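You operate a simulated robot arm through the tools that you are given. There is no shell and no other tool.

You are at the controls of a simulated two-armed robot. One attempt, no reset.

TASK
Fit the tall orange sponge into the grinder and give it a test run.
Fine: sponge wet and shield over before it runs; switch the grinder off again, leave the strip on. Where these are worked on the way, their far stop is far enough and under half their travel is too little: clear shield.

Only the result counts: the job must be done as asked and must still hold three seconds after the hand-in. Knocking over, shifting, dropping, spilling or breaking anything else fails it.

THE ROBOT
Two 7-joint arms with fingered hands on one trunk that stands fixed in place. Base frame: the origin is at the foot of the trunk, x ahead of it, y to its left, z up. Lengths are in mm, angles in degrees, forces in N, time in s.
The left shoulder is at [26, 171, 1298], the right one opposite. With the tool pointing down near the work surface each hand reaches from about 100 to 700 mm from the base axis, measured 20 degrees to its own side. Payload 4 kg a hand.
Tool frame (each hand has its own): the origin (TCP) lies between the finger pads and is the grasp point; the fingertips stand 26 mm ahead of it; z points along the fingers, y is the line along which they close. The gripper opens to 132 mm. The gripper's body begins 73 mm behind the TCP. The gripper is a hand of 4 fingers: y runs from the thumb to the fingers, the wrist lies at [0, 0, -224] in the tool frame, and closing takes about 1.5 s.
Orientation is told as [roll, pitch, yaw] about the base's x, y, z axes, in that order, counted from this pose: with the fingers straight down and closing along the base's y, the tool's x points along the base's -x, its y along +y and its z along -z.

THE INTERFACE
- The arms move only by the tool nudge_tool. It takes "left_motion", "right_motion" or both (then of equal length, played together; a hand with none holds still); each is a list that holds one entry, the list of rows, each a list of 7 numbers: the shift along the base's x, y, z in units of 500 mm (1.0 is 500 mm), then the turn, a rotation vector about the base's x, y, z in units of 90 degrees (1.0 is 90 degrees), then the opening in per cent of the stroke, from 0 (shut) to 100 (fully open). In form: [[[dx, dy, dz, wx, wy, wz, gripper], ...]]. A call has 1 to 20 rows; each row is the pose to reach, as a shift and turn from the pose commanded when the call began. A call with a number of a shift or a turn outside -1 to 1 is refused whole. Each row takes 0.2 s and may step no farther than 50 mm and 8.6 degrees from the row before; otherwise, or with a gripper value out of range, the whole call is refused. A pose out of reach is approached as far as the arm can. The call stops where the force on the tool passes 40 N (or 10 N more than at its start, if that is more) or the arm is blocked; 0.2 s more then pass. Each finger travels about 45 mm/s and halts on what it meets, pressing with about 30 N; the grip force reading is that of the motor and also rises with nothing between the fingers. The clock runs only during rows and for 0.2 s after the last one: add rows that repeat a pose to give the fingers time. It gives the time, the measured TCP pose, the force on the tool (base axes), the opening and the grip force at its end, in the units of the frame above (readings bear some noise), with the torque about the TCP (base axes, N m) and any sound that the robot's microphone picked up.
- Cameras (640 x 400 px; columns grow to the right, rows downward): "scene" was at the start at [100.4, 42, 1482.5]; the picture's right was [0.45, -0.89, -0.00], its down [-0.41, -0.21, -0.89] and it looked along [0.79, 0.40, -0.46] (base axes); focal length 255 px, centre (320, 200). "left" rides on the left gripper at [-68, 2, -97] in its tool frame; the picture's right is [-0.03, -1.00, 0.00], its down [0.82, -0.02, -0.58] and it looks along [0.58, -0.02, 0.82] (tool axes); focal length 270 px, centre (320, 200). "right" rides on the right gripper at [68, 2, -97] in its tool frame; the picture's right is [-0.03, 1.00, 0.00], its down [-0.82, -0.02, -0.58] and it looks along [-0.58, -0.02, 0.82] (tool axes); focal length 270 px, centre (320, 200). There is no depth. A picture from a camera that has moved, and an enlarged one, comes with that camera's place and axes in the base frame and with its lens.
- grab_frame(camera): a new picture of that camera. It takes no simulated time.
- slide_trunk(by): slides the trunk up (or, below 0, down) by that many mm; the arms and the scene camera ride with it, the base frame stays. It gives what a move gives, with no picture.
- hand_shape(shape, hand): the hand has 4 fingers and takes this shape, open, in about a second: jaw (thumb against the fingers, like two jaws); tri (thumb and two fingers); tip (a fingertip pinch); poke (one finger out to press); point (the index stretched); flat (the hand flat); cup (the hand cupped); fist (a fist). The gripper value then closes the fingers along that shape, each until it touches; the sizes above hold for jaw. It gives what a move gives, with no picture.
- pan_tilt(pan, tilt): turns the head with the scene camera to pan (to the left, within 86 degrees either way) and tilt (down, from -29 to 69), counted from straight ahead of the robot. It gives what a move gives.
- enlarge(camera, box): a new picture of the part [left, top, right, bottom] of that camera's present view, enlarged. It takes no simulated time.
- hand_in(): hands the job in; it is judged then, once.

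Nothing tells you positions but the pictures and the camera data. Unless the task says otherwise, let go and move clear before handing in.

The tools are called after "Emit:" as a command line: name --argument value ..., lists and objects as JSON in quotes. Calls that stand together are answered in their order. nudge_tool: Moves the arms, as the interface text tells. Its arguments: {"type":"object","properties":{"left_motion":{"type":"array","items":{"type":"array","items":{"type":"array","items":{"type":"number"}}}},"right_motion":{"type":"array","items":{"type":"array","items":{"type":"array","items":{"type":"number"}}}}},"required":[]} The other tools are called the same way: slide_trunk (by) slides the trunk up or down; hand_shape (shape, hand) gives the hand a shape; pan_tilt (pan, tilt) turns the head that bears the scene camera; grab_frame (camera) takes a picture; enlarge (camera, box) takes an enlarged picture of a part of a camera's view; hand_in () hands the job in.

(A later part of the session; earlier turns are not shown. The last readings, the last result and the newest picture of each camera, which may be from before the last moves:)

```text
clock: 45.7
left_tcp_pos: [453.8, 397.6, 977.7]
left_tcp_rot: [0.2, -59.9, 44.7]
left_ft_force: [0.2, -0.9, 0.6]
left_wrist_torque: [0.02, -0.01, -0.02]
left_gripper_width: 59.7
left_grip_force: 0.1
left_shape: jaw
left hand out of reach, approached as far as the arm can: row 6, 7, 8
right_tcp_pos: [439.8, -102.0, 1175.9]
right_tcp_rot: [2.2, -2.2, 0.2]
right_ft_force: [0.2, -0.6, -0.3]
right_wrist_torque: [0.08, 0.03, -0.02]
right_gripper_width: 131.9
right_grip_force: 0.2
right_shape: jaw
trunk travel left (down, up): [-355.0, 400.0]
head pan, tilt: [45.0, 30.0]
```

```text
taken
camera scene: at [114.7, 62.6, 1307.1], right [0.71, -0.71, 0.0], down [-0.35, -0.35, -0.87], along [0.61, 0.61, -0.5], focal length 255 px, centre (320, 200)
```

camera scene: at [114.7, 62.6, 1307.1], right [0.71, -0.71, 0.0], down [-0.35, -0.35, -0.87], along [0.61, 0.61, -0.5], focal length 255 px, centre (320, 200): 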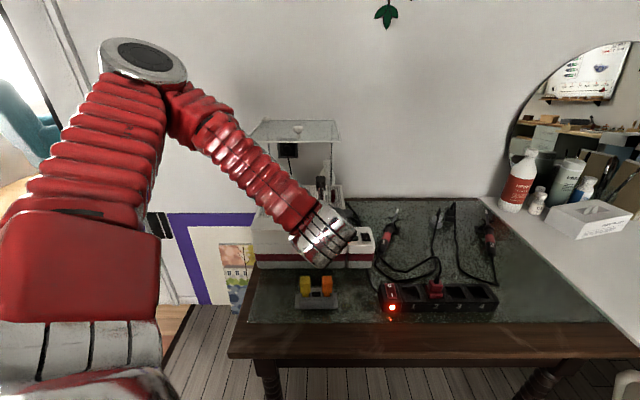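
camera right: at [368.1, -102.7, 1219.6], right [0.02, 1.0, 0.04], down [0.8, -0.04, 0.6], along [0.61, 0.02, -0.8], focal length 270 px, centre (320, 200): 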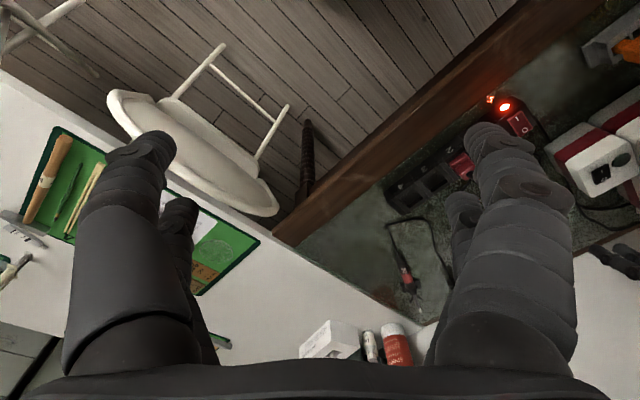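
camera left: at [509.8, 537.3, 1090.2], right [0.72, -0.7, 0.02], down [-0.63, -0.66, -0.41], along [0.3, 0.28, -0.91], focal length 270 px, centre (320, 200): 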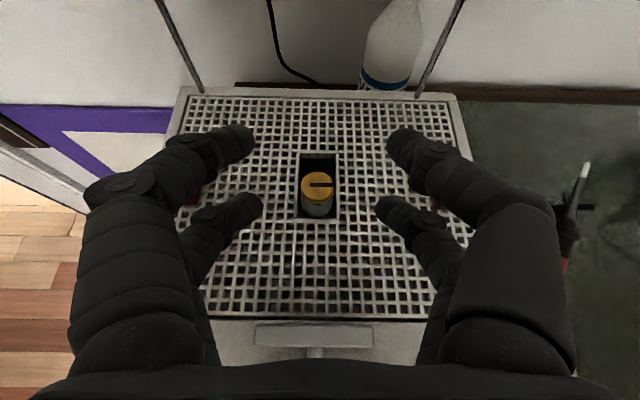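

The hand is clear. I'll return it to vertical, raise the trunk, and then go to the shield knob again.

Emit:
nudge_tool --left_motion '[[[0, 0, 0.02, -0.0589, 0.0589, 0, 45], [0, 0, 0.04, -0.1179, 0.1179, 0, 45], [0, 0, 0.06, -0.1768, 0.1768, 0, 45], [0, 0, 0.08, -0.2357, 0.2357, 0, 45], [0, 0, 0.1, -0.2946, 0.2946, 0, 45], [0, 0, 0.1, -0.3536, 0.3536, 0, 45], [0, 0, 0.1, -0.4125, 0.4125, 0, 45], [0, 0, 0.1, -0.4714, 0.4714, 0, 45]]]'

Emit:
slide_trunk --by 220

```text
clock: 47.5
left_tcp_pos: [452.5, 397.6, 1027.7]
left_tcp_rot: [0.0, 0.2, 45.0]
left_ft_force: [-0.1, 0.0, 0.0]
left_wrist_torque: [-0.01, 0.01, 0.0]
left_gripper_width: 59.8
left_grip_force: 0.1
left_shape: jaw
right_tcp_pos: [437.9, -99.0, 1175.7]
right_tcp_rot: [2.0, -2.1, 0.2]
right_ft_force: [0.3, -0.3, -0.7]
right_wrist_torque: [-0.02, 0.03, 0.0]
right_gripper_width: 132.0
right_grip_force: 0.0
right_shape: jaw
trunk travel left (down, up): [-355.0, 400.0]
head pan, tilt: [45.0, 30.0]
```

```text
clock: 49.8
left_tcp_pos: [452.4, 399.1, 1247.2]
left_tcp_rot: [0.1, 0.0, 45.1]
left_ft_force: [0.3, 0.3, -0.2]
left_wrist_torque: [0.01, 0.01, -0.02]
left_gripper_width: 59.7
left_grip_force: 0.0
left_shape: jaw
right_tcp_pos: [438.7, -99.8, 1396.4]
right_tcp_rot: [2.0, -2.1, 0.2]
right_ft_force: [-0.6, 0.3, 0.9]
right_wrist_torque: [0.02, -0.01, 0.02]
right_gripper_width: 132.0
right_grip_force: 0.0
right_shape: jaw
trunk travel left (down, up): [-575.0, 180.0]
head pan, tilt: [45.0, 30.0]
```

Now above the bench at yaw 45°. I'll move over the knob, lower, and cage it with the fingers.

Emit:
nudge_tool --left_motion '[[[0.035, 0.073, 0, 0, 0, 0, 45], [0.07, 0.146, 0, 0, 0, 0, 45], [0.105, 0.22, 0, 0, 0, 0, 45], [0.138, 0.293, 0, 0, 0, 0, 45], [0.138, 0.293, -0.06, 0, 0, 0, 45], [0.138, 0.293, -0.12, 0, 0, 0, 45], [0.138, 0.293, -0.165, 0, 0, 0, 45], [0.138, 0.293, -0.165, 0, 0, 0, 30], [0.138, 0.293, -0.165, 0, 0, 0, 15], [0.138, 0.293, -0.165, 0, 0, 0, 6], [0.138, 0.293, -0.165, 0, 0, 0, 6], [0.138, 0.293, -0.165, 0, 0, 0, 6], [0.138, 0.293, -0.165, 0, 0, 0, 6]]]'

Emit:
enlarge --camera "left" --box '[240, 100, 400, 240]'

```text
clock: 52.6
left_tcp_pos: [520.3, 544.8, 1163.8]
left_tcp_rot: [0.0, 0.2, 45.1]
left_ft_force: [-0.8, 0.9, -0.1]
left_wrist_torque: [0.02, 0.01, 0.0]
left_gripper_width: 8.3
left_grip_force: 0.1
left_shape: jaw
right_tcp_pos: [439.2, -99.9, 1395.4]
right_tcp_rot: [2.0, -2.0, 0.2]
right_ft_force: [-0.5, 0.1, -0.9]
right_wrist_torque: [0.01, 0.01, -0.02]
right_gripper_width: 132.0
right_grip_force: 0.1
right_shape: jaw
trunk travel left (down, up): [-575.0, 180.0]
head pan, tilt: [45.0, 30.0]
```

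```text
2.86 times, centred on (320, 170) of left
camera zoom: at [569.2, 593.0, 1259.6], right [0.73, -0.69, 0.0], down [-0.56, -0.59, 0.58], along [-0.4, -0.42, -0.82], focal length 772 px, centre (320, 286)
```

zoom: 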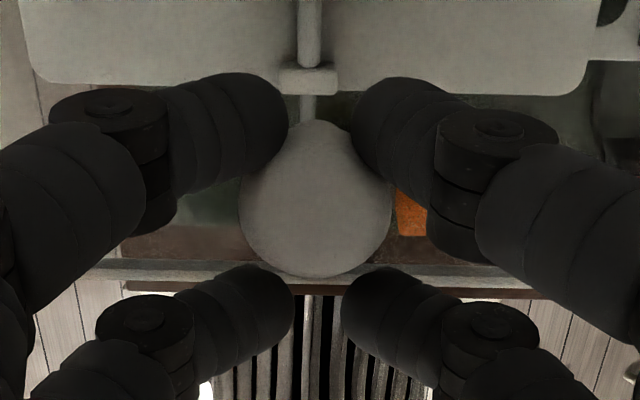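

The knob is caged. I'll swing the shield to the left along its arc about the left post, about 60° first.

Emit:
nudge_tool --left_motion '[[[-0.0374, 0.0104, 0, 0, 0, 0, 6], [-0.0734, 0.0242, 0, 0, 0, 0, 6], [-0.1084, 0.041, 0, 0, 0, 0, 6], [-0.1418, 0.0608, 0, 0, 0, 0, 6], [-0.1732, 0.0834, 0, 0, 0, 0, 6], [-0.2026, 0.1086, 0, 0, 0, 0, 6], [-0.2296, 0.1364, 0, 0, 0, 0, 6], [-0.2542, 0.1664, 0, 0, 0, 0, 6], [-0.276, 0.1984, 0, 0, 0, 0, 6], [-0.295, 0.232, 0, 0, 0, 0, 6], [-0.3108, 0.2674, 0, 0, 0, 0, 6], [-0.3236, 0.304, 0, 0, 0, 0, 6]]]'

Emit:
grab_frame --camera "scene"

Emit:
enlarge --camera "left" --box '[240, 100, 400, 240]'

```text
clock: 55.2
left_tcp_pos: [358.8, 697.8, 1164.8]
left_tcp_rot: [0.0, 0.0, 45.0]
left_ft_force: [2.7, 0.6, 0.8]
left_wrist_torque: [0.02, -0.09, -0.04]
left_gripper_width: 8.4
left_grip_force: 0.0
left_shape: jaw
right_tcp_pos: [439.5, -99.8, 1397.1]
right_tcp_rot: [1.9, -2.1, 0.2]
right_ft_force: [0.3, -0.1, -1.0]
right_wrist_torque: [-0.05, -0.01, 0.02]
right_gripper_width: 132.0
right_grip_force: 0.1
right_shape: jaw
trunk travel left (down, up): [-575.0, 180.0]
head pan, tilt: [45.0, 30.0]
```

```text
taken
camera scene: at [79.5, 65.4, 1528.7], right [0.71, -0.71, 0.0], down [-0.35, -0.35, -0.87], along [0.61, 0.61, -0.5], focal length 255 px, centre (320, 200)
```

scene: 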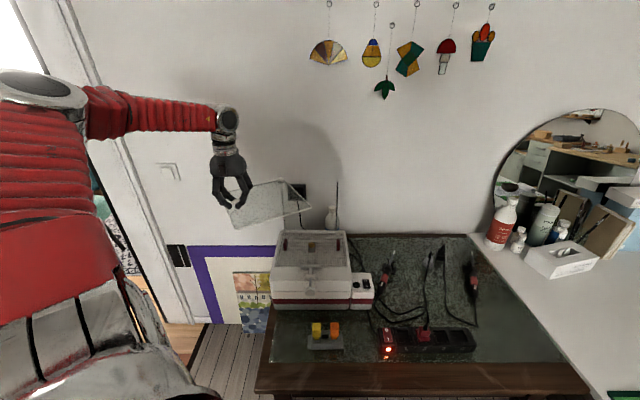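

```text
2.86 times, centred on (320, 170) of left
camera zoom: at [407.3, 745.6, 1259.9], right [0.72, -0.69, 0.0], down [-0.56, -0.59, 0.58], along [-0.4, -0.42, -0.82], focal length 772 px, centre (320, 286)
```

zoom: 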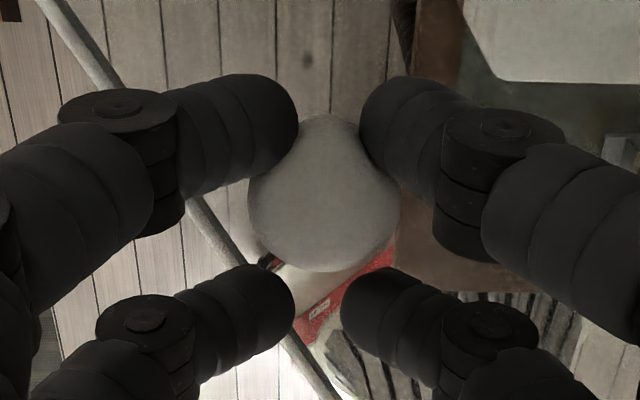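

The shield swung freely to about 60°. I'll carry on to about 85°.

Emit:
nudge_tool --left_motion '[[[-0.0098, 0.0376, 0, 0, 0, 0, 6], [-0.016, 0.0756, 0, 0, 0, 0, 6], [-0.0188, 0.1144, 0, 0, 0, 0, 6], [-0.0184, 0.153, 0, 0, 0, 0, 6], [-0.0146, 0.1916, 0, 0, 0, 0, 6]]]'

Emit:
grab_frame --camera "scene"

Emit:
enlarge --camera "left" --box '[240, 100, 400, 240]'

```text
clock: 56.4
left_tcp_pos: [352.9, 792.6, 1163.2]
left_tcp_rot: [0.1, 0.0, 45.0]
left_ft_force: [2.8, 0.1, 1.9]
left_wrist_torque: [-0.04, -0.08, -0.01]
left_gripper_width: 8.9
left_grip_force: 0.1
left_shape: jaw
right_tcp_pos: [440.0, -100.4, 1396.7]
right_tcp_rot: [2.1, -2.1, 0.3]
right_ft_force: [-0.6, 0.6, 0.8]
right_wrist_torque: [0.0, 0.02, 0.0]
right_gripper_width: 132.0
right_grip_force: 0.2
right_shape: jaw
trunk travel left (down, up): [-575.0, 180.0]
head pan, tilt: [45.0, 30.0]
```

```text
taken
camera scene: at [80.3, 65.0, 1528.6], right [0.71, -0.71, 0.0], down [-0.35, -0.35, -0.87], along [0.61, 0.61, -0.5], focal length 255 px, centre (320, 200)
```

scene: 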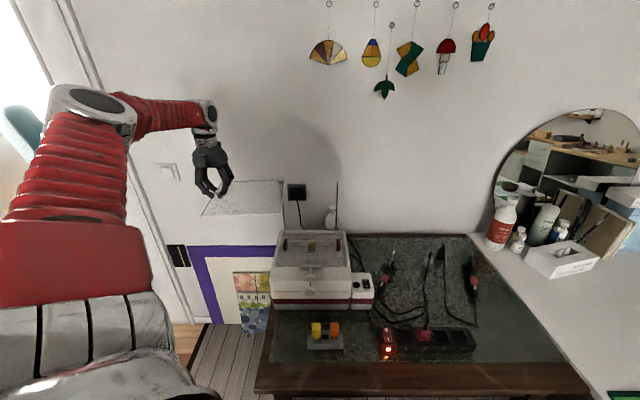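

```text
2.86 times, centred on (320, 170) of left
camera zoom: at [400.4, 841.4, 1259.5], right [0.73, -0.69, 0.0], down [-0.56, -0.59, 0.58], along [-0.4, -0.42, -0.82], focal length 772 px, centre (320, 286)
```

zoom: 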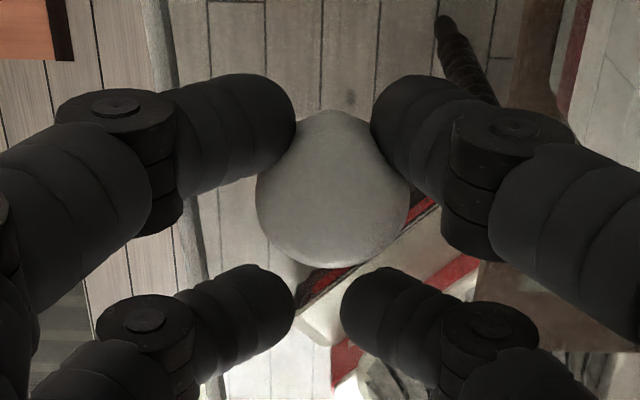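

The shield is now swung well clear to the left. I'll release the knob, rise, and bring the hand back in front of the sponge holder, tilting to pitch -60° on the way.

Emit:
nudge_tool --left_motion '[[[0, 0, 0, 0, 0, 0, 20], [0, 0, 0, 0, 0, 0, 45], [0, 0, 0, 0, 0, 0, 45], [0, 0, 0.1, 0, 0, 0, 45], [0, 0, 0.2, 0, 0, 0, 45], [0.004, -0.0758, 0.175, 0.0363, -0.0363, 0, 45], [0.008, -0.1517, 0.15, 0.0725, -0.0725, 0, 45], [0.012, -0.2275, 0.125, 0.1088, -0.1088, 0, 45], [0.016, -0.3034, 0.1, 0.145, -0.145, 0, 45], [0.02, -0.3792, 0.075, 0.1813, -0.1813, 0, 45], [0.024, -0.4551, 0.05, 0.2176, -0.2176, 0, 45], [0.028, -0.5309, 0.025, 0.2538, -0.2538, 0, 45], [0.032, -0.6068, 0, 0.2901, -0.2901, 0, 45], [0.036, -0.6826, -0.025, 0.3264, -0.3264, 0, 45], [0.04, -0.7585, -0.05, 0.3626, -0.3626, 0, 45], [0.044, -0.8343, -0.075, 0.3989, -0.3989, 0, 45], [0.048, -0.9102, -0.1, 0.4351, -0.4351, 0, 45], [0.052, -0.986, -0.126, 0.4714, -0.4714, 0, 45]]]'

Emit:
grab_frame --camera "left"

Emit:
grab_frame --camera "scene"

```text
clock: 60.4
left_tcp_pos: [358.8, 150.6, 1086.0]
left_tcp_rot: [-22.7, -30.3, 61.8]
left_ft_force: [0.0, 0.1, 0.1]
left_wrist_torque: [-0.07, -0.02, 0.02]
left_gripper_width: 59.4
left_grip_force: 0.0
left_shape: jaw
left hand out of reach, approached as far as the arm can: row 14, 15, 16, 17
right_tcp_pos: [436.1, -96.6, 1397.5]
right_tcp_rot: [1.9, -2.2, 0.1]
right_ft_force: [-0.5, 1.5, 0.4]
right_wrist_torque: [-0.08, 0.0, 0.07]
right_gripper_width: 132.1
right_grip_force: 0.0
right_shape: jaw
trunk travel left (down, up): [-575.0, 180.0]
head pan, tilt: [45.0, 30.0]
stopped in row 18 (left hand): the arm was blocked; the commanded pose is now the measured one
```

```text
taken
camera left: at [332.4, 180.0, 1196.2], right [0.73, -0.59, 0.35], down [-0.64, -0.77, 0.05], along [0.23, -0.26, -0.94], focal length 270 px, centre (320, 200)
```

left: 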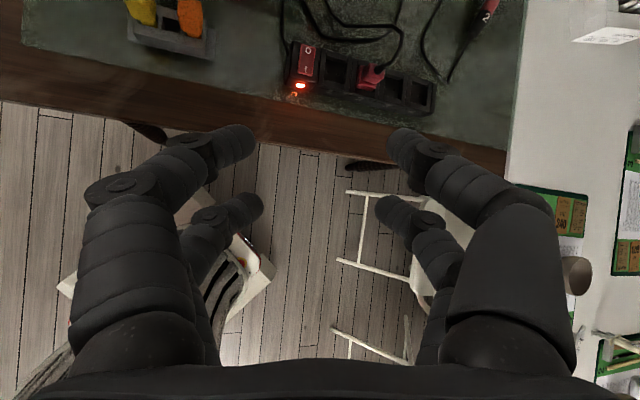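

```text
taken
camera scene: at [77.3, 68.0, 1528.7], right [0.71, -0.71, 0.0], down [-0.35, -0.36, -0.87], along [0.61, 0.61, -0.5], focal length 255 px, centre (320, 200)
```

scene: 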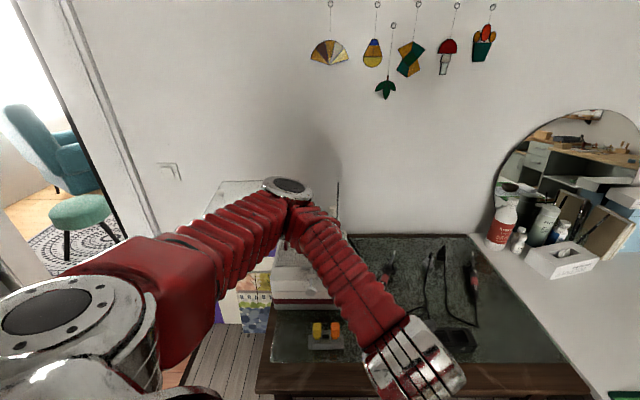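

The arm folded awkwardly because that spot was too close and too high for the tilt. I'll recover to a gentler 45° tilt, lower and further out in front of the holder.

Emit:
nudge_tool --left_motion '[[[0.012, 0.044, -0.036, 0.031, 0.008, -0.0037, 45], [0.024, 0.088, -0.073, 0.062, 0.016, -0.0074, 45], [0.036, 0.133, -0.11, 0.093, 0.024, -0.011, 45], [0.048, 0.177, -0.146, 0.124, 0.032, -0.0148, 45], [0.06, 0.222, -0.182, 0.155, 0.04, -0.0185, 45], [0.073, 0.266, -0.219, 0.186, 0.048, -0.0222, 45], [0.085, 0.31, -0.255, 0.217, 0.056, -0.026, 45], [0.097, 0.355, -0.292, 0.2484, 0.0645, -0.0297, 45]]]'

Emit:
grab_frame --camera "left"

Emit:
grab_frame --camera "scene"

```text
clock: 62.2
left_tcp_pos: [411.4, 325.3, 939.8]
left_tcp_rot: [0.3, -45.3, 44.9]
left_ft_force: [0.4, -0.1, -0.1]
left_wrist_torque: [-0.01, 0.03, 0.03]
left_gripper_width: 59.1
left_grip_force: 0.0
left_shape: jaw
right_tcp_pos: [439.6, -100.2, 1395.7]
right_tcp_rot: [2.0, -2.1, 0.3]
right_ft_force: [-0.1, -0.9, -1.2]
right_wrist_torque: [-0.02, 0.01, 0.03]
right_gripper_width: 132.1
right_grip_force: 0.1
right_shape: jaw
trunk travel left (down, up): [-575.0, 180.0]
head pan, tilt: [45.0, 30.0]
```

```text
taken
camera left: at [396.0, 311.3, 1055.5], right [0.72, -0.69, 0.02], down [-0.68, -0.71, -0.17], along [0.13, 0.11, -0.98], focal length 270 px, centre (320, 200)
```

left: 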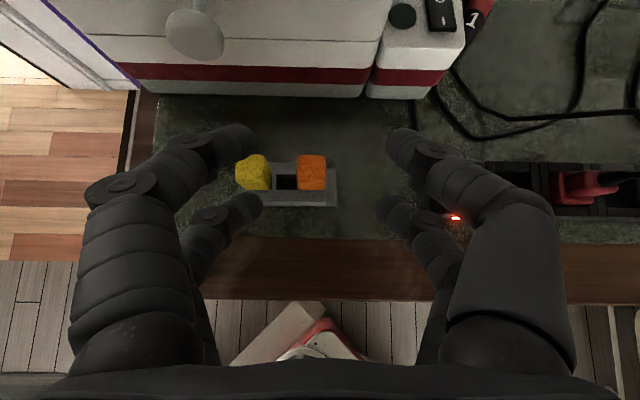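

```text
taken
camera scene: at [79.7, 65.2, 1528.7], right [0.71, -0.71, 0.0], down [-0.35, -0.35, -0.87], along [0.61, 0.61, -0.5], focal length 255 px, centre (320, 200)
```

scene: 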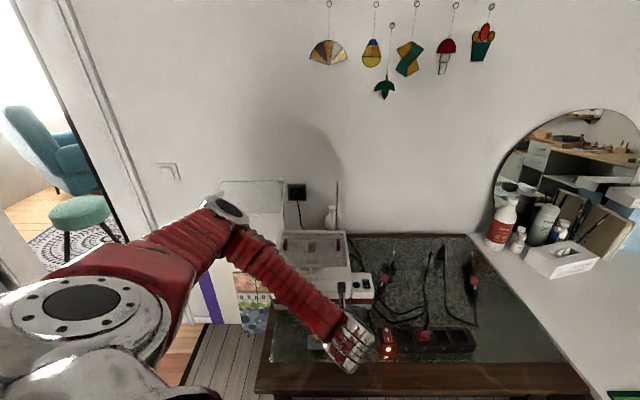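

The pose is clean now at pitch -45° and the camera looks straight down at the holder. I'll enlarge it to place the fingers precisely.

Emit:
enlarge --camera "left" --box '[225, 140, 345, 215]'

```text
5.33 times, centred on (285, 178) of left
camera zoom: at [396.0, 311.3, 1055.5], right [0.72, -0.69, 0.02], down [-0.68, -0.71, -0.17], along [0.13, 0.11, -0.98], focal length 1442 px, centre (507, 320)
```

zoom: 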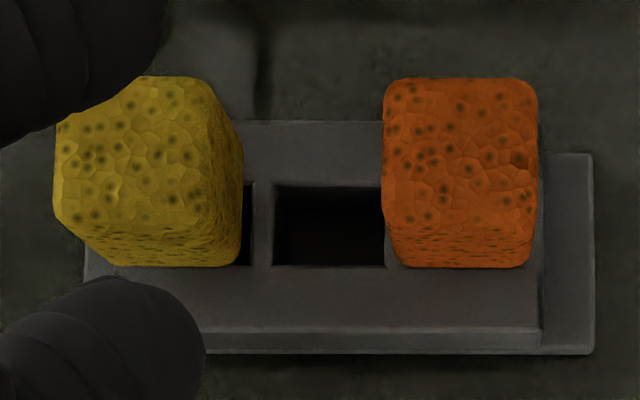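

The orange sponge's top centre is at about [441.4, 361.6], 25 mm square. I'll narrow the fingers to 37 mm so they fit beside the yellow sponge, and come halfway down.

Emit:
nudge_tool --left_motion '[[[0, 0, 0, 0, 0, 0, 35], [0.008, 0.01, -0.025, 0, 0, 0, 28], [0.016, 0.02, -0.05, 0, 0.0, 0, 28], [0.025, 0.03, -0.075, 0, 0, 0, 28], [0.033, 0.0393, -0.104, 0, 0, 0, 28], [0.033, 0.0393, -0.104, 0, 0, 0, 28]]]'

Emit:
grab_frame --camera "left"

Emit:
enlarge --camera "left" --box '[225, 120, 415, 240]'

```text
clock: 63.6
left_tcp_pos: [426.1, 345.1, 888.4]
left_tcp_rot: [0.1, -45.2, 44.9]
left_ft_force: [-0.7, 1.0, -0.1]
left_wrist_torque: [0.01, 0.01, -0.01]
left_gripper_width: 37.2
left_grip_force: 0.0
left_shape: jaw
right_tcp_pos: [439.1, -100.6, 1396.7]
right_tcp_rot: [2.1, -2.1, 0.2]
right_ft_force: [0.3, 0.3, 1.2]
right_wrist_torque: [0.01, 0.02, -0.01]
right_gripper_width: 132.0
right_grip_force: 0.0
right_shape: jaw
trunk travel left (down, up): [-575.0, 180.0]
head pan, tilt: [45.0, 30.0]
```

```text
taken
camera left: at [411.4, 330.6, 1003.9], right [0.72, -0.69, 0.02], down [-0.68, -0.71, -0.17], along [0.13, 0.11, -0.98], focal length 270 px, centre (320, 200)
```

left: 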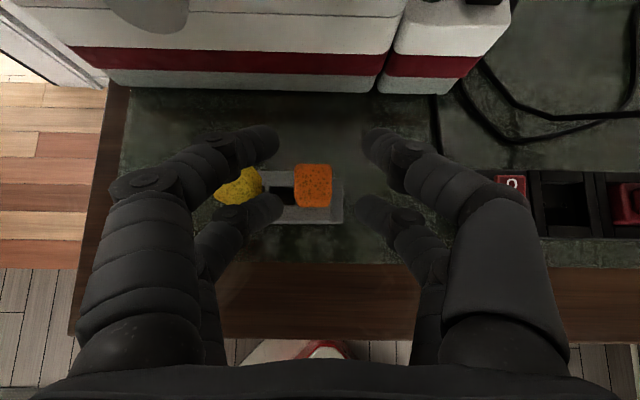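

```text
3.33 times, centred on (320, 180) of left
camera zoom: at [411.4, 330.6, 1003.9], right [0.72, -0.69, 0.02], down [-0.68, -0.71, -0.17], along [0.13, 0.11, -0.98], focal length 901 px, centre (320, 267)
```

zoom: 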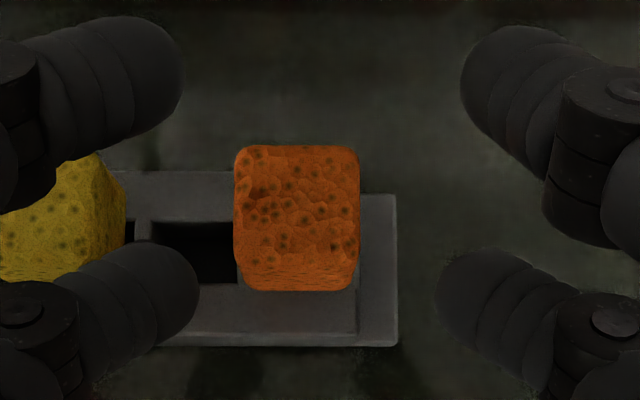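

The finger knuckles would foul the yellow sponge with this side-to-side grip, so I'll need a front-to-back grip instead. Before picking, I'll back off and look straight down into the slot now that the shield is aside.

Emit:
nudge_tool --left_motion '[[[0, 0, 0.08, 0, 0, 0, 28], [0, 0, 0.16, 0, 0, 0, 28], [0, 0, 0.224, 0, 0, 0, 60], [0.04, 0.067, 0.224, 0, 0, 0, 100], [0.08, 0.135, 0.224, 0, 0, 0, 100], [0.12, 0.202, 0.224, 0, 0, 0, 100], [0.16, 0.269, 0.224, 0, 0, 0, 100], [0.2, 0.336, 0.224, 0, 0, 0, 100], [0.243, 0.404, 0.224, 0, 0, 0, 100], [0.284, 0.471, 0.224, 0, 0, 0, 100], [0.324, 0.537, 0.224, 0, 0, 0, 100], [0.324, 0.537, 0.224, 0, 0, 0, 100]]]'

Emit:
grab_frame --camera "left"

Emit:
enlarge --camera "left" --box '[250, 130, 400, 260]'

```text
clock: 66.2
left_tcp_pos: [588.0, 612.9, 1001.8]
left_tcp_rot: [0.1, -45.2, 45.0]
left_ft_force: [0.7, 0.1, -0.1]
left_wrist_torque: [0.0, -0.01, 0.01]
left_gripper_width: 132.3
left_grip_force: 0.0
left_shape: jaw
right_tcp_pos: [439.1, -99.8, 1396.9]
right_tcp_rot: [2.1, -2.1, 0.2]
right_ft_force: [0.4, -0.5, 0.0]
right_wrist_torque: [0.0, -0.03, -0.01]
right_gripper_width: 132.1
right_grip_force: 0.0
right_shape: jaw
trunk travel left (down, up): [-575.0, 180.0]
head pan, tilt: [45.0, 30.0]
```

```text
taken
camera left: at [573.5, 598.1, 1116.9], right [0.72, -0.69, 0.02], down [-0.68, -0.71, -0.17], along [0.13, 0.11, -0.98], focal length 270 px, centre (320, 200)
```

left: 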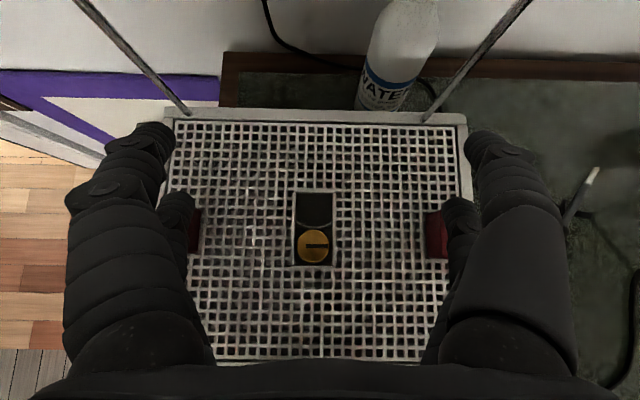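

```text
3.08 times, centred on (325, 195) of left
camera zoom: at [573.5, 598.1, 1116.9], right [0.72, -0.69, 0.02], down [-0.68, -0.71, -0.17], along [0.13, 0.11, -0.98], focal length 832 px, centre (305, 215)
```

zoom: 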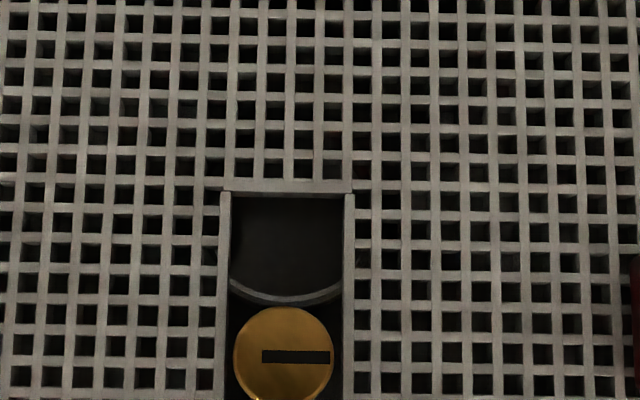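

The bottle behind the grinder is labelled WATER, and behind the bit there's a dark pocket bounded by a curved wall. I'll enlarge the pocket and the bottle.

Emit:
enlarge --camera "left" --box '[290, 185, 340, 225]'

Emit:
enlarge --camera "left" --box '[340, 0, 460, 120]'

Emit:
enlarge --camera "scene" --box '[250, 180, 390, 310]'

```text
10.00 times, centred on (315, 205) of left
camera zoom: at [573.5, 598.1, 1116.9], right [0.72, -0.69, 0.02], down [-0.68, -0.71, -0.17], along [0.13, 0.11, -0.98], focal length 2703 px, centre (370, 150)
```

zoom: 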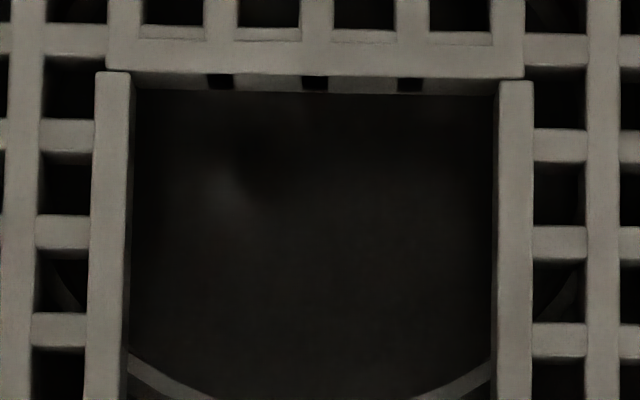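

```text
3.33 times, centred on (400, 60) of left
camera zoom: at [573.5, 598.1, 1116.9], right [0.72, -0.69, 0.02], down [-0.68, -0.71, -0.17], along [0.13, 0.11, -0.98], focal length 901 px, centre (53, 667)
```

zoom: 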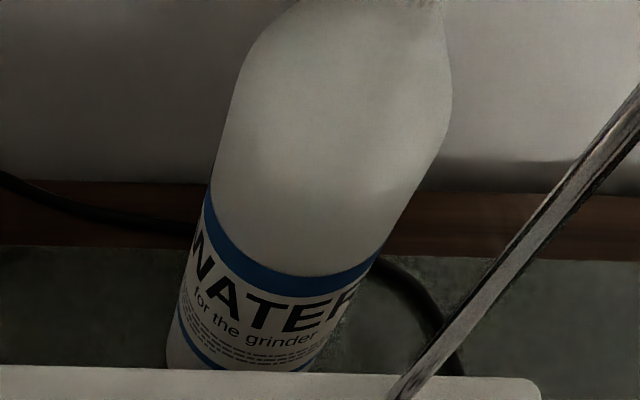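

```text
3.08 times, centred on (320, 245) of scene
camera zoom: at [78.6, 64.8, 1528.8], right [0.71, -0.71, 0.0], down [-0.35, -0.35, -0.87], along [0.61, 0.61, -0.5], focal length 785 px, centre (320, 62)
```

zoom: 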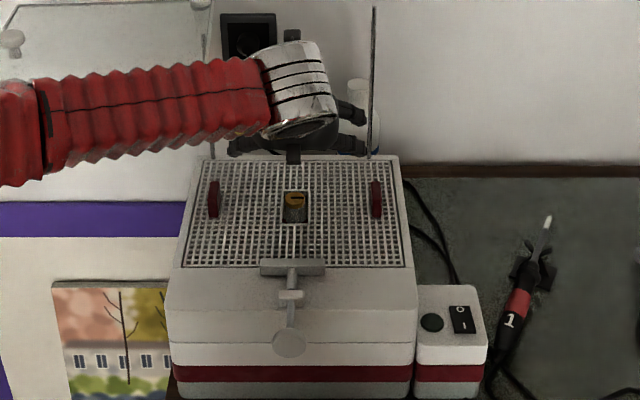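

The pocket behind the bit is about 29×29 mm, centred near u=-17.5, v=855, with a round cup below it and a soft reflection that looks like water. My plan is to pick the sponge with a front-to-back grip (yaw -45°, lean 30°), then turn the hand 90° so the fingers straddle the bit when placing it.

Emit:
nudge_tool --left_motion '[[[-0.053, -0.061, 0.03, -0.0197, 0.0197, 0, 100], [-0.106, -0.122, 0.06, -0.0393, 0.0393, 0, 80], [-0.158, -0.183, 0.08, -0.059, 0.059, 0, 60], [-0.211, -0.244, 0.096, -0.0786, 0.0786, 0, 45], [-0.264, -0.305, 0.096, -0.0983, 0.0983, 0, 45], [-0.316, -0.366, 0.096, -0.1179, 0.1179, 0, 45]]]'

Emit:
nudge_tool --left_motion '[[[-0.002, -0.008, -0.02, 0, 0, -0.083, 45], [-0.004, -0.016, -0.04, 0, 0, -0.167, 45], [-0.005, -0.024, -0.06, 0, 0, -0.25, 45], [-0.007, -0.031, -0.08, 0, 0, -0.333, 45], [-0.009, -0.039, -0.1, 0, 0, -0.417, 45], [-0.01, -0.047, -0.12, 0, 0, -0.5, 45], [-0.012, -0.055, -0.14, 0, 0, -0.583, 45], [-0.014, -0.063, -0.16, 0, 0, -0.667, 45], [-0.016, -0.07, -0.18, 0, 0, -0.75, 45], [-0.017, -0.078, -0.2, 0, 0, -0.833, 45], [-0.018, -0.086, -0.22, 0, 0, -0.917, 45], [-0.02, -0.094, -0.23, 0, 0, -1.0, 45]]]'

Emit:
grab_frame --camera "left"

Emit:
grab_frame --camera "scene"

```text
clock: 67.6
left_tcp_pos: [429.8, 431.1, 1046.7]
left_tcp_rot: [0.0, -30.1, 45.0]
left_ft_force: [0.3, -0.5, 0.8]
left_wrist_torque: [0.0, -0.01, 0.01]
left_gripper_width: 60.0
left_grip_force: 0.0
left_shape: jaw
right_tcp_pos: [438.2, -100.1, 1395.8]
right_tcp_rot: [2.1, -2.1, 0.1]
right_ft_force: [-0.4, 0.3, 0.1]
right_wrist_torque: [0.01, -0.01, -0.03]
right_gripper_width: 132.1
right_grip_force: 0.0
right_shape: jaw
trunk travel left (down, up): [-575.0, 180.0]
head pan, tilt: [45.0, 30.0]
```

```text
clock: 70.2
left_tcp_pos: [419.3, 383.3, 933.2]
left_tcp_rot: [0.0, -30.3, -44.9]
left_ft_force: [0.8, 0.4, -0.5]
left_wrist_torque: [-0.01, -0.02, 0.01]
left_gripper_width: 59.8
left_grip_force: 0.0
left_shape: jaw
right_tcp_pos: [439.6, -99.4, 1396.4]
right_tcp_rot: [2.1, -2.1, 0.2]
right_ft_force: [-0.4, 0.0, -0.1]
right_wrist_torque: [0.01, 0.01, 0.01]
right_gripper_width: 131.7
right_grip_force: 0.1
right_shape: jaw
trunk travel left (down, up): [-575.0, 180.0]
head pan, tilt: [45.0, 30.0]
```

```text
taken
camera left: at [428.8, 376.0, 1050.2], right [-0.69, -0.72, 0.01], down [-0.72, 0.69, 0.09], along [-0.07, 0.05, -1.0], focal length 270 px, centre (320, 200)
```

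left: 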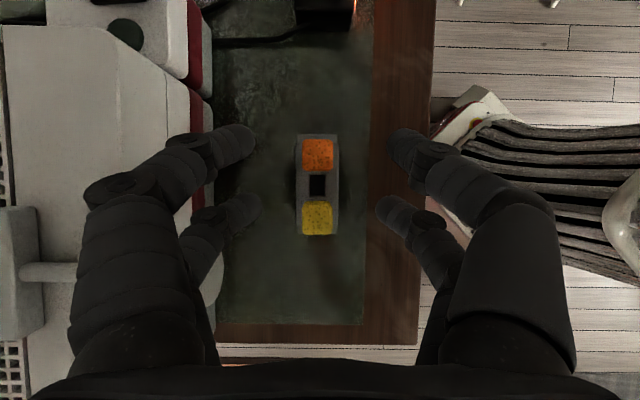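

```text
taken
camera scene: at [79.2, 65.1, 1528.7], right [0.71, -0.71, 0.0], down [-0.35, -0.35, -0.87], along [0.61, 0.61, -0.5], focal length 255 px, centre (320, 200)
```

scene: 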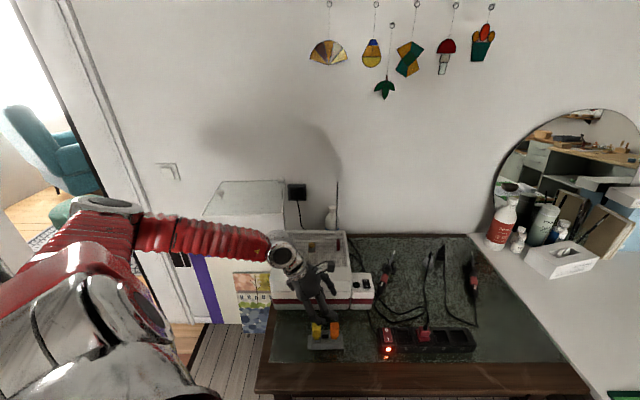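

The camera looks straight down at the holder with the fingers in front of and behind the sponges. I'll enlarge to measure the sponge's position once more before descending.

Emit:
enlarge --camera "left" --box '[260, 120, 380, 250]'

```text
3.08 times, centred on (320, 185) of left
camera zoom: at [428.8, 376.0, 1050.2], right [-0.69, -0.72, 0.01], down [-0.72, 0.69, 0.09], along [-0.07, 0.05, -1.0], focal length 832 px, centre (320, 246)
```

zoom: 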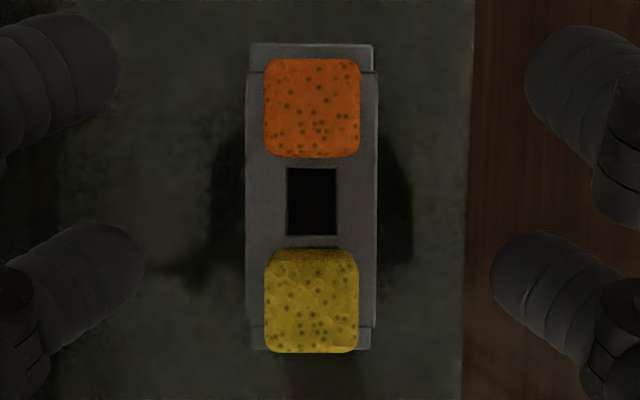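

Agreement is good: sponge centre about u=56, v=567.8. I'll shift right, descend so the lower-left finger pair flanks the orange sponge, and stop before closing to check.

Emit:
nudge_tool --left_motion '[[[0.0286, -0.0282, 0, 0, 0, 0, 45], [0.0572, -0.0564, 0, 0, 0, 0, 42], [0.0572, -0.0564, -0.06, 0, 0, 0, 40], [0.0572, -0.0564, -0.12, 0, 0, 0, 40], [0.0572, -0.0564, -0.16, 0, 0, 0, 40], [0.0572, -0.0564, -0.198, 0, 0, 0, 40]]]'

Emit:
grab_frame --camera "left"

Emit:
enlarge --camera "scene" --box '[270, 280, 390, 360]'

```text
clock: 71.6
left_tcp_pos: [448.1, 356.2, 833.2]
left_tcp_rot: [0.0, -30.1, -45.0]
left_ft_force: [-0.7, 0.5, -0.9]
left_wrist_torque: [-0.01, -0.03, -0.02]
left_gripper_width: 53.3
left_grip_force: 0.0
left_shape: jaw
right_tcp_pos: [438.5, -99.6, 1395.9]
right_tcp_rot: [2.1, -2.1, 0.2]
right_ft_force: [-0.1, 0.4, 0.6]
right_wrist_torque: [0.0, -0.03, 0.02]
right_gripper_width: 132.0
right_grip_force: 0.0
right_shape: jaw
trunk travel left (down, up): [-575.0, 180.0]
head pan, tilt: [45.0, 30.0]
```

```text
taken
camera left: at [457.6, 348.3, 950.8], right [-0.69, -0.72, 0.01], down [-0.72, 0.69, 0.09], along [-0.07, 0.05, -1.0], focal length 270 px, centre (320, 200)
```

left: 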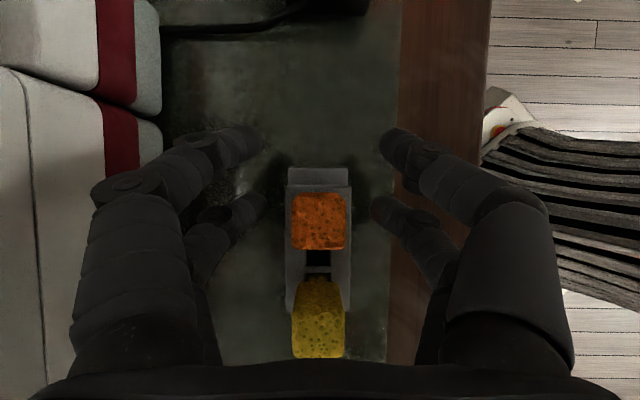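

```text
5.00 times, centred on (330, 320) of scene
camera zoom: at [79.3, 65.0, 1528.7], right [0.71, -0.71, 0.0], down [-0.35, -0.35, -0.87], along [0.61, 0.61, -0.5], focal length 1276 px, centre (270, -400)
```

zoom: 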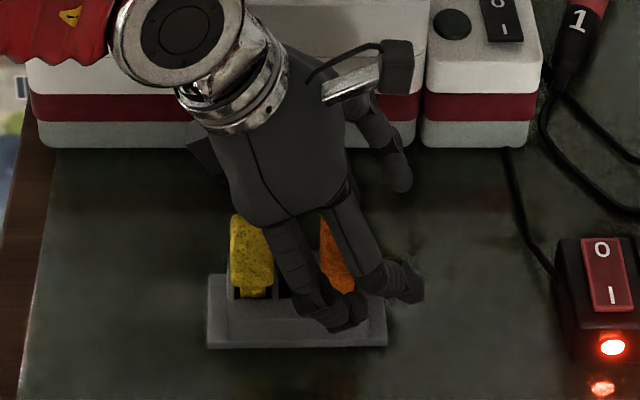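

The fingers straddle the orange sponge, a few mm right of its centre. I'll shift 4 mm left and close.

Emit:
nudge_tool --left_motion '[[[-0.0056, 0.0056, 0, 0, 0, 0, 40], [-0.0056, 0.0056, 0, 0, 0, 0, 25], [-0.0056, 0.0056, 0, 0, 0, 0, 10], [-0.0056, 0.0056, 0, 0, 0, 0, 5], [-0.0056, 0.0056, 0, 0, 0, 0, 5], [-0.0056, 0.0056, 0, 0, 0, 0, 5], [-0.0056, 0.0056, 0, 0, 0, 0, 5]]]'

Emit:
grab_frame --camera "left"

Emit:
enlarge --camera "left" --box '[240, 120, 400, 260]'

```text
clock: 73.2
left_tcp_pos: [445.2, 357.7, 835.2]
left_tcp_rot: [0.1, -30.0, -45.0]
left_ft_force: [0.0, 1.2, 4.0]
left_wrist_torque: [0.04, -0.03, 0.0]
left_gripper_width: 8.7
left_grip_force: 0.0
left_shape: jaw
right_tcp_pos: [438.5, -99.0, 1395.6]
right_tcp_rot: [2.1, -2.1, 0.3]
right_ft_force: [0.6, -0.2, -0.5]
right_wrist_torque: [-0.01, -0.03, -0.05]
right_gripper_width: 131.9
right_grip_force: 0.1
right_shape: jaw
trunk travel left (down, up): [-575.0, 180.0]
head pan, tilt: [45.0, 30.0]
```

```text
taken
camera left: at [454.5, 350.8, 951.7], right [-0.69, -0.72, 0.01], down [-0.72, 0.69, 0.09], along [-0.07, 0.05, -1.0], focal length 270 px, centre (320, 200)
```

left: 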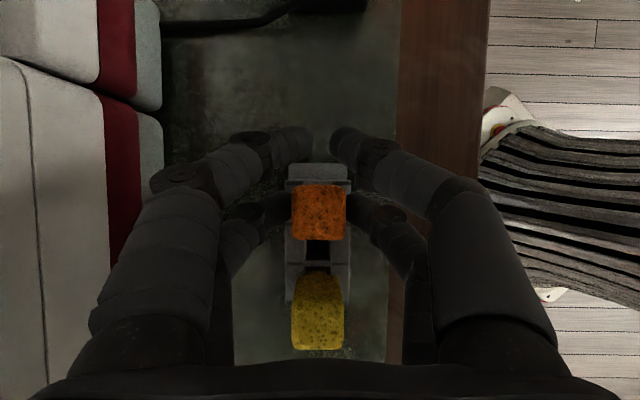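

```text
2.86 times, centred on (320, 190) of left
camera zoom: at [454.5, 350.8, 951.7], right [-0.69, -0.72, 0.01], down [-0.72, 0.69, 0.09], along [-0.07, 0.05, -1.0], focal length 772 px, centre (320, 229)
```

zoom: 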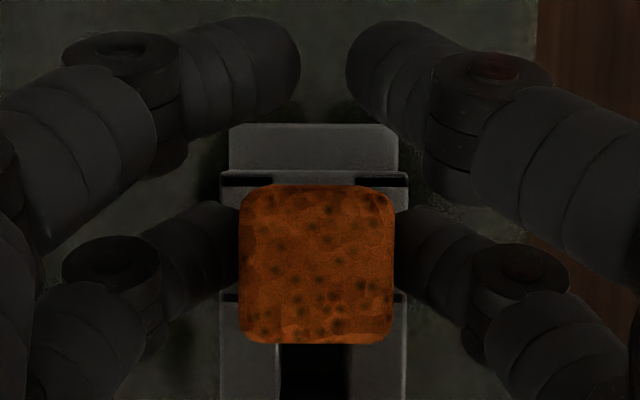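

The lower finger pair seems to press on the sponge's front and back. I'll lift slowly by 20 mm and check.

Emit:
nudge_tool --left_motion '[[[0, 0, 0.01, 0, 0, 0, 3], [0, 0, 0.02, 0, 0, 0, 3], [0, 0, 0.03, 0, 0, 0, 3], [0, 0, 0.04, 0, 0, 0, 3]]]'

Emit:
enlarge --camera "left" --box '[240, 120, 400, 260]'

Emit:
enlarge --camera "scene" --box '[270, 280, 390, 360]'

```text
clock: 74.2
left_tcp_pos: [444.8, 359.3, 852.9]
left_tcp_rot: [-0.1, -30.2, -45.0]
left_ft_force: [-0.3, -0.3, -0.2]
left_wrist_torque: [0.0, -0.02, -0.02]
left_gripper_width: 5.9
left_grip_force: 0.0
left_shape: jaw
right_tcp_pos: [437.6, -100.1, 1397.5]
right_tcp_rot: [2.2, -2.1, 0.2]
right_ft_force: [0.0, 0.3, 0.7]
right_wrist_torque: [0.0, 0.0, -0.03]
right_gripper_width: 132.1
right_grip_force: 0.0
right_shape: jaw
trunk travel left (down, up): [-575.0, 180.0]
head pan, tilt: [45.0, 30.0]
```

```text
2.86 times, centred on (320, 190) of left
camera zoom: at [454.8, 351.0, 971.0], right [-0.69, -0.72, 0.01], down [-0.72, 0.69, 0.09], along [-0.07, 0.05, -1.0], focal length 772 px, centre (320, 229)
```

zoom: 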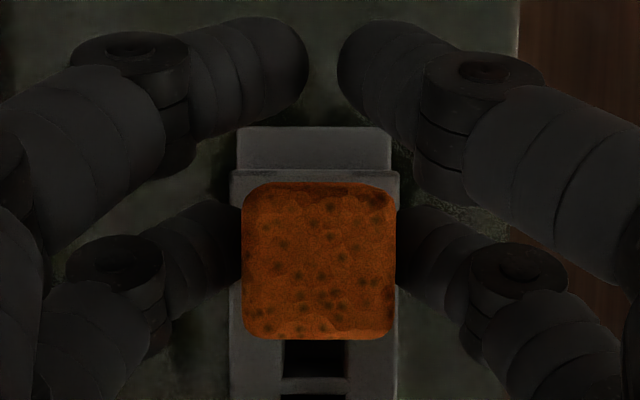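

```text
5.00 times, centred on (330, 320) of scene
camera zoom: at [78.9, 65.0, 1528.7], right [0.71, -0.71, 0.0], down [-0.35, -0.35, -0.87], along [0.61, 0.61, -0.5], focal length 1276 px, centre (270, -400)
```

zoom: 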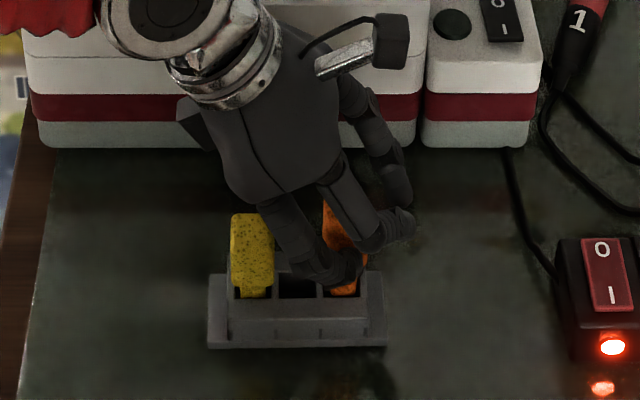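

The sponge keeps its size in the hand camera while the holder recedes, so it's lifting. I'll raise it further and inspect its full shape.

Emit:
nudge_tool --left_motion '[[[0, 0, 0.03, 0, 0, 0, 3], [0, 0, 0.06, 0, 0, 0, 3], [0, 0, 0.1, 0, 0, 0, 3], [0, 0, 0.14, 0, 0, 0, 3], [0, 0, 0.18, 0, 0, 0, 3], [0, 0, 0.22, 0, 0, 0, 3]]]'

Emit:
enlarge --camera "left" --box '[240, 120, 400, 260]'

Emit:
enlarge --camera "scene" --box '[270, 240, 390, 340]'

```text
clock: 75.6
left_tcp_pos: [446.0, 358.1, 964.3]
left_tcp_rot: [0.1, -30.2, -45.0]
left_ft_force: [-0.2, -0.2, 0.0]
left_wrist_torque: [0.02, 0.01, 0.0]
left_gripper_width: 5.9
left_grip_force: 0.1
left_shape: jaw
right_tcp_pos: [437.7, -100.1, 1395.6]
right_tcp_rot: [2.1, -2.2, 0.2]
right_ft_force: [0.7, -0.4, -0.3]
right_wrist_torque: [0.02, 0.02, -0.01]
right_gripper_width: 132.1
right_grip_force: 0.1
right_shape: jaw
trunk travel left (down, up): [-575.0, 180.0]
head pan, tilt: [45.0, 30.0]
```

```text
2.86 times, centred on (320, 190) of left
camera zoom: at [455.1, 350.8, 1081.7], right [-0.69, -0.72, 0.01], down [-0.72, 0.69, 0.09], along [-0.07, 0.05, -1.0], focal length 772 px, centre (320, 229)
```

zoom: 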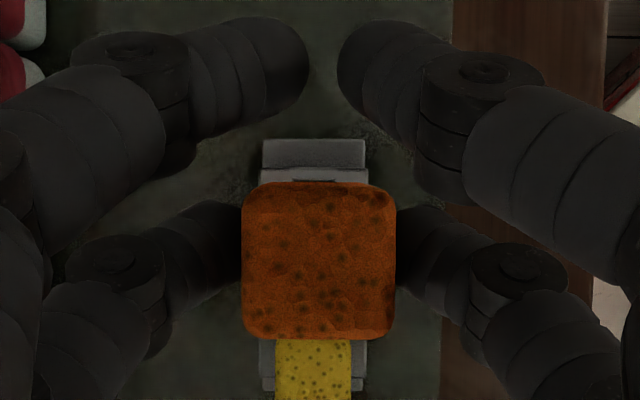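

```text
4.00 times, centred on (330, 290) of scene
camera zoom: at [78.8, 64.9, 1528.7], right [0.71, -0.71, 0.0], down [-0.35, -0.35, -0.87], along [0.61, 0.61, -0.5], focal length 1021 px, centre (280, -160)
```

zoom: 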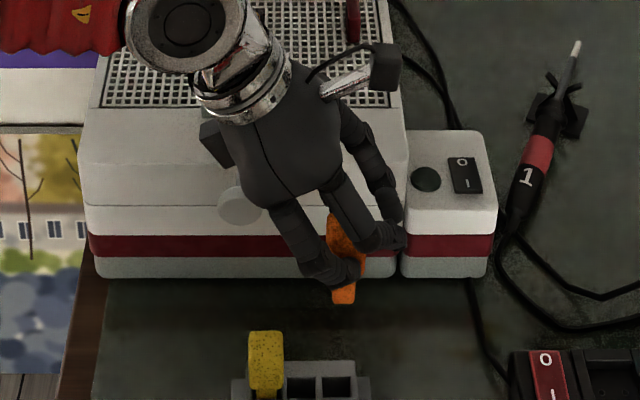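

The sponge is held upright, with a narrower tenon below and about 75–80 mm tall, and the yellow one is untouched. I'll raise it and turn the hand back to yaw +45° while moving in front of the grinder.

Emit:
nudge_tool --left_motion '[[[0, 0, 0.05, 0, 0, 0.05, 3], [0, 0, 0.1, 0, 0, 0.125, 3], [0, 0.02, 0.15, 0, 0, 0.2, 3], [0.005, 0.05, 0.152, 0, 0, 0.28, 3], [0.01, 0.08, 0.152, 0, 0, 0.36, 3], [0.02, 0.11, 0.152, 0, 0, 0.44, 3], [0.03, 0.14, 0.152, 0, 0, 0.52, 3], [0.04, 0.17, 0.152, 0, 0, 0.6, 3], [0.05, 0.2, 0.152, 0, 0, 0.68, 3], [0.055, 0.23, 0.152, 0, 0, 0.76, 3], [0.06, 0.26, 0.152, 0, 0, 0.84, 3], [0.067, 0.28, 0.152, 0, 0, 0.92, 3], [0.073, 0.298, 0.152, 0, 0, 1.0, 3]]]'

Emit:
grab_frame --camera "left"

Emit:
grab_frame --camera "scene"

Emit:
enlarge --camera "scene" --box '[270, 200, 390, 300]'

```text
clock: 78.4
left_tcp_pos: [482.1, 507.1, 1040.9]
left_tcp_rot: [0.2, -30.2, 45.1]
left_ft_force: [0.5, 0.6, -0.5]
left_wrist_torque: [0.01, 0.01, 0.01]
left_gripper_width: 5.8
left_grip_force: 0.1
left_shape: jaw
right_tcp_pos: [439.2, -100.9, 1395.6]
right_tcp_rot: [2.1, -2.1, 0.2]
right_ft_force: [-0.7, 0.8, 0.1]
right_wrist_torque: [0.0, 0.01, 0.0]
right_gripper_width: 132.0
right_grip_force: 0.1
right_shape: jaw
trunk travel left (down, up): [-575.0, 180.0]
head pan, tilt: [45.0, 30.0]
```

```text
taken
camera left: at [489.5, 515.2, 1156.9], right [0.72, -0.69, 0.01], down [-0.69, -0.72, 0.09], along [-0.05, -0.07, -1.0], focal length 270 px, centre (320, 200)
```

left: 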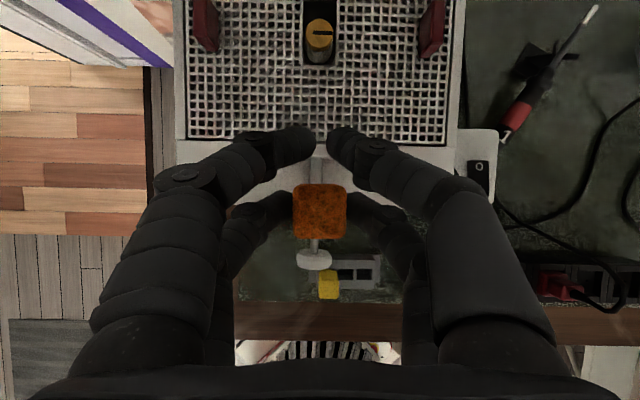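

```text
taken
camera scene: at [79.5, 65.0, 1528.7], right [0.71, -0.71, 0.0], down [-0.35, -0.35, -0.87], along [0.61, 0.61, -0.5], focal length 255 px, centre (320, 200)
```

scene: 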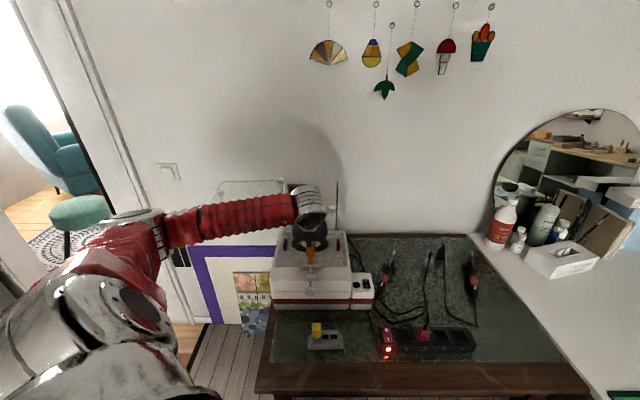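

```text
4.00 times, centred on (330, 250) of scene
camera zoom: at [79.5, 65.0, 1528.7], right [0.71, -0.71, 0.0], down [-0.35, -0.35, -0.87], along [0.61, 0.61, -0.5], focal length 1021 px, centre (280, 0)
```

zoom: 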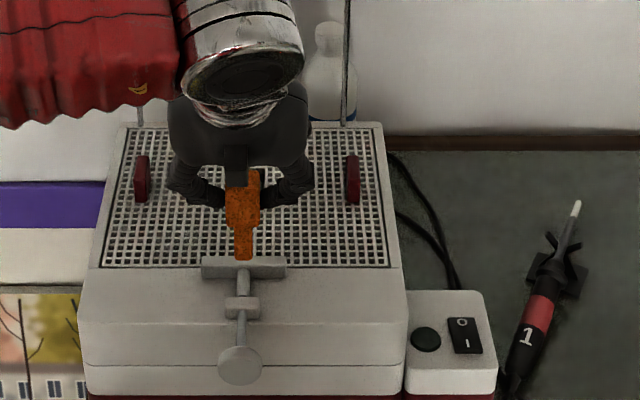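

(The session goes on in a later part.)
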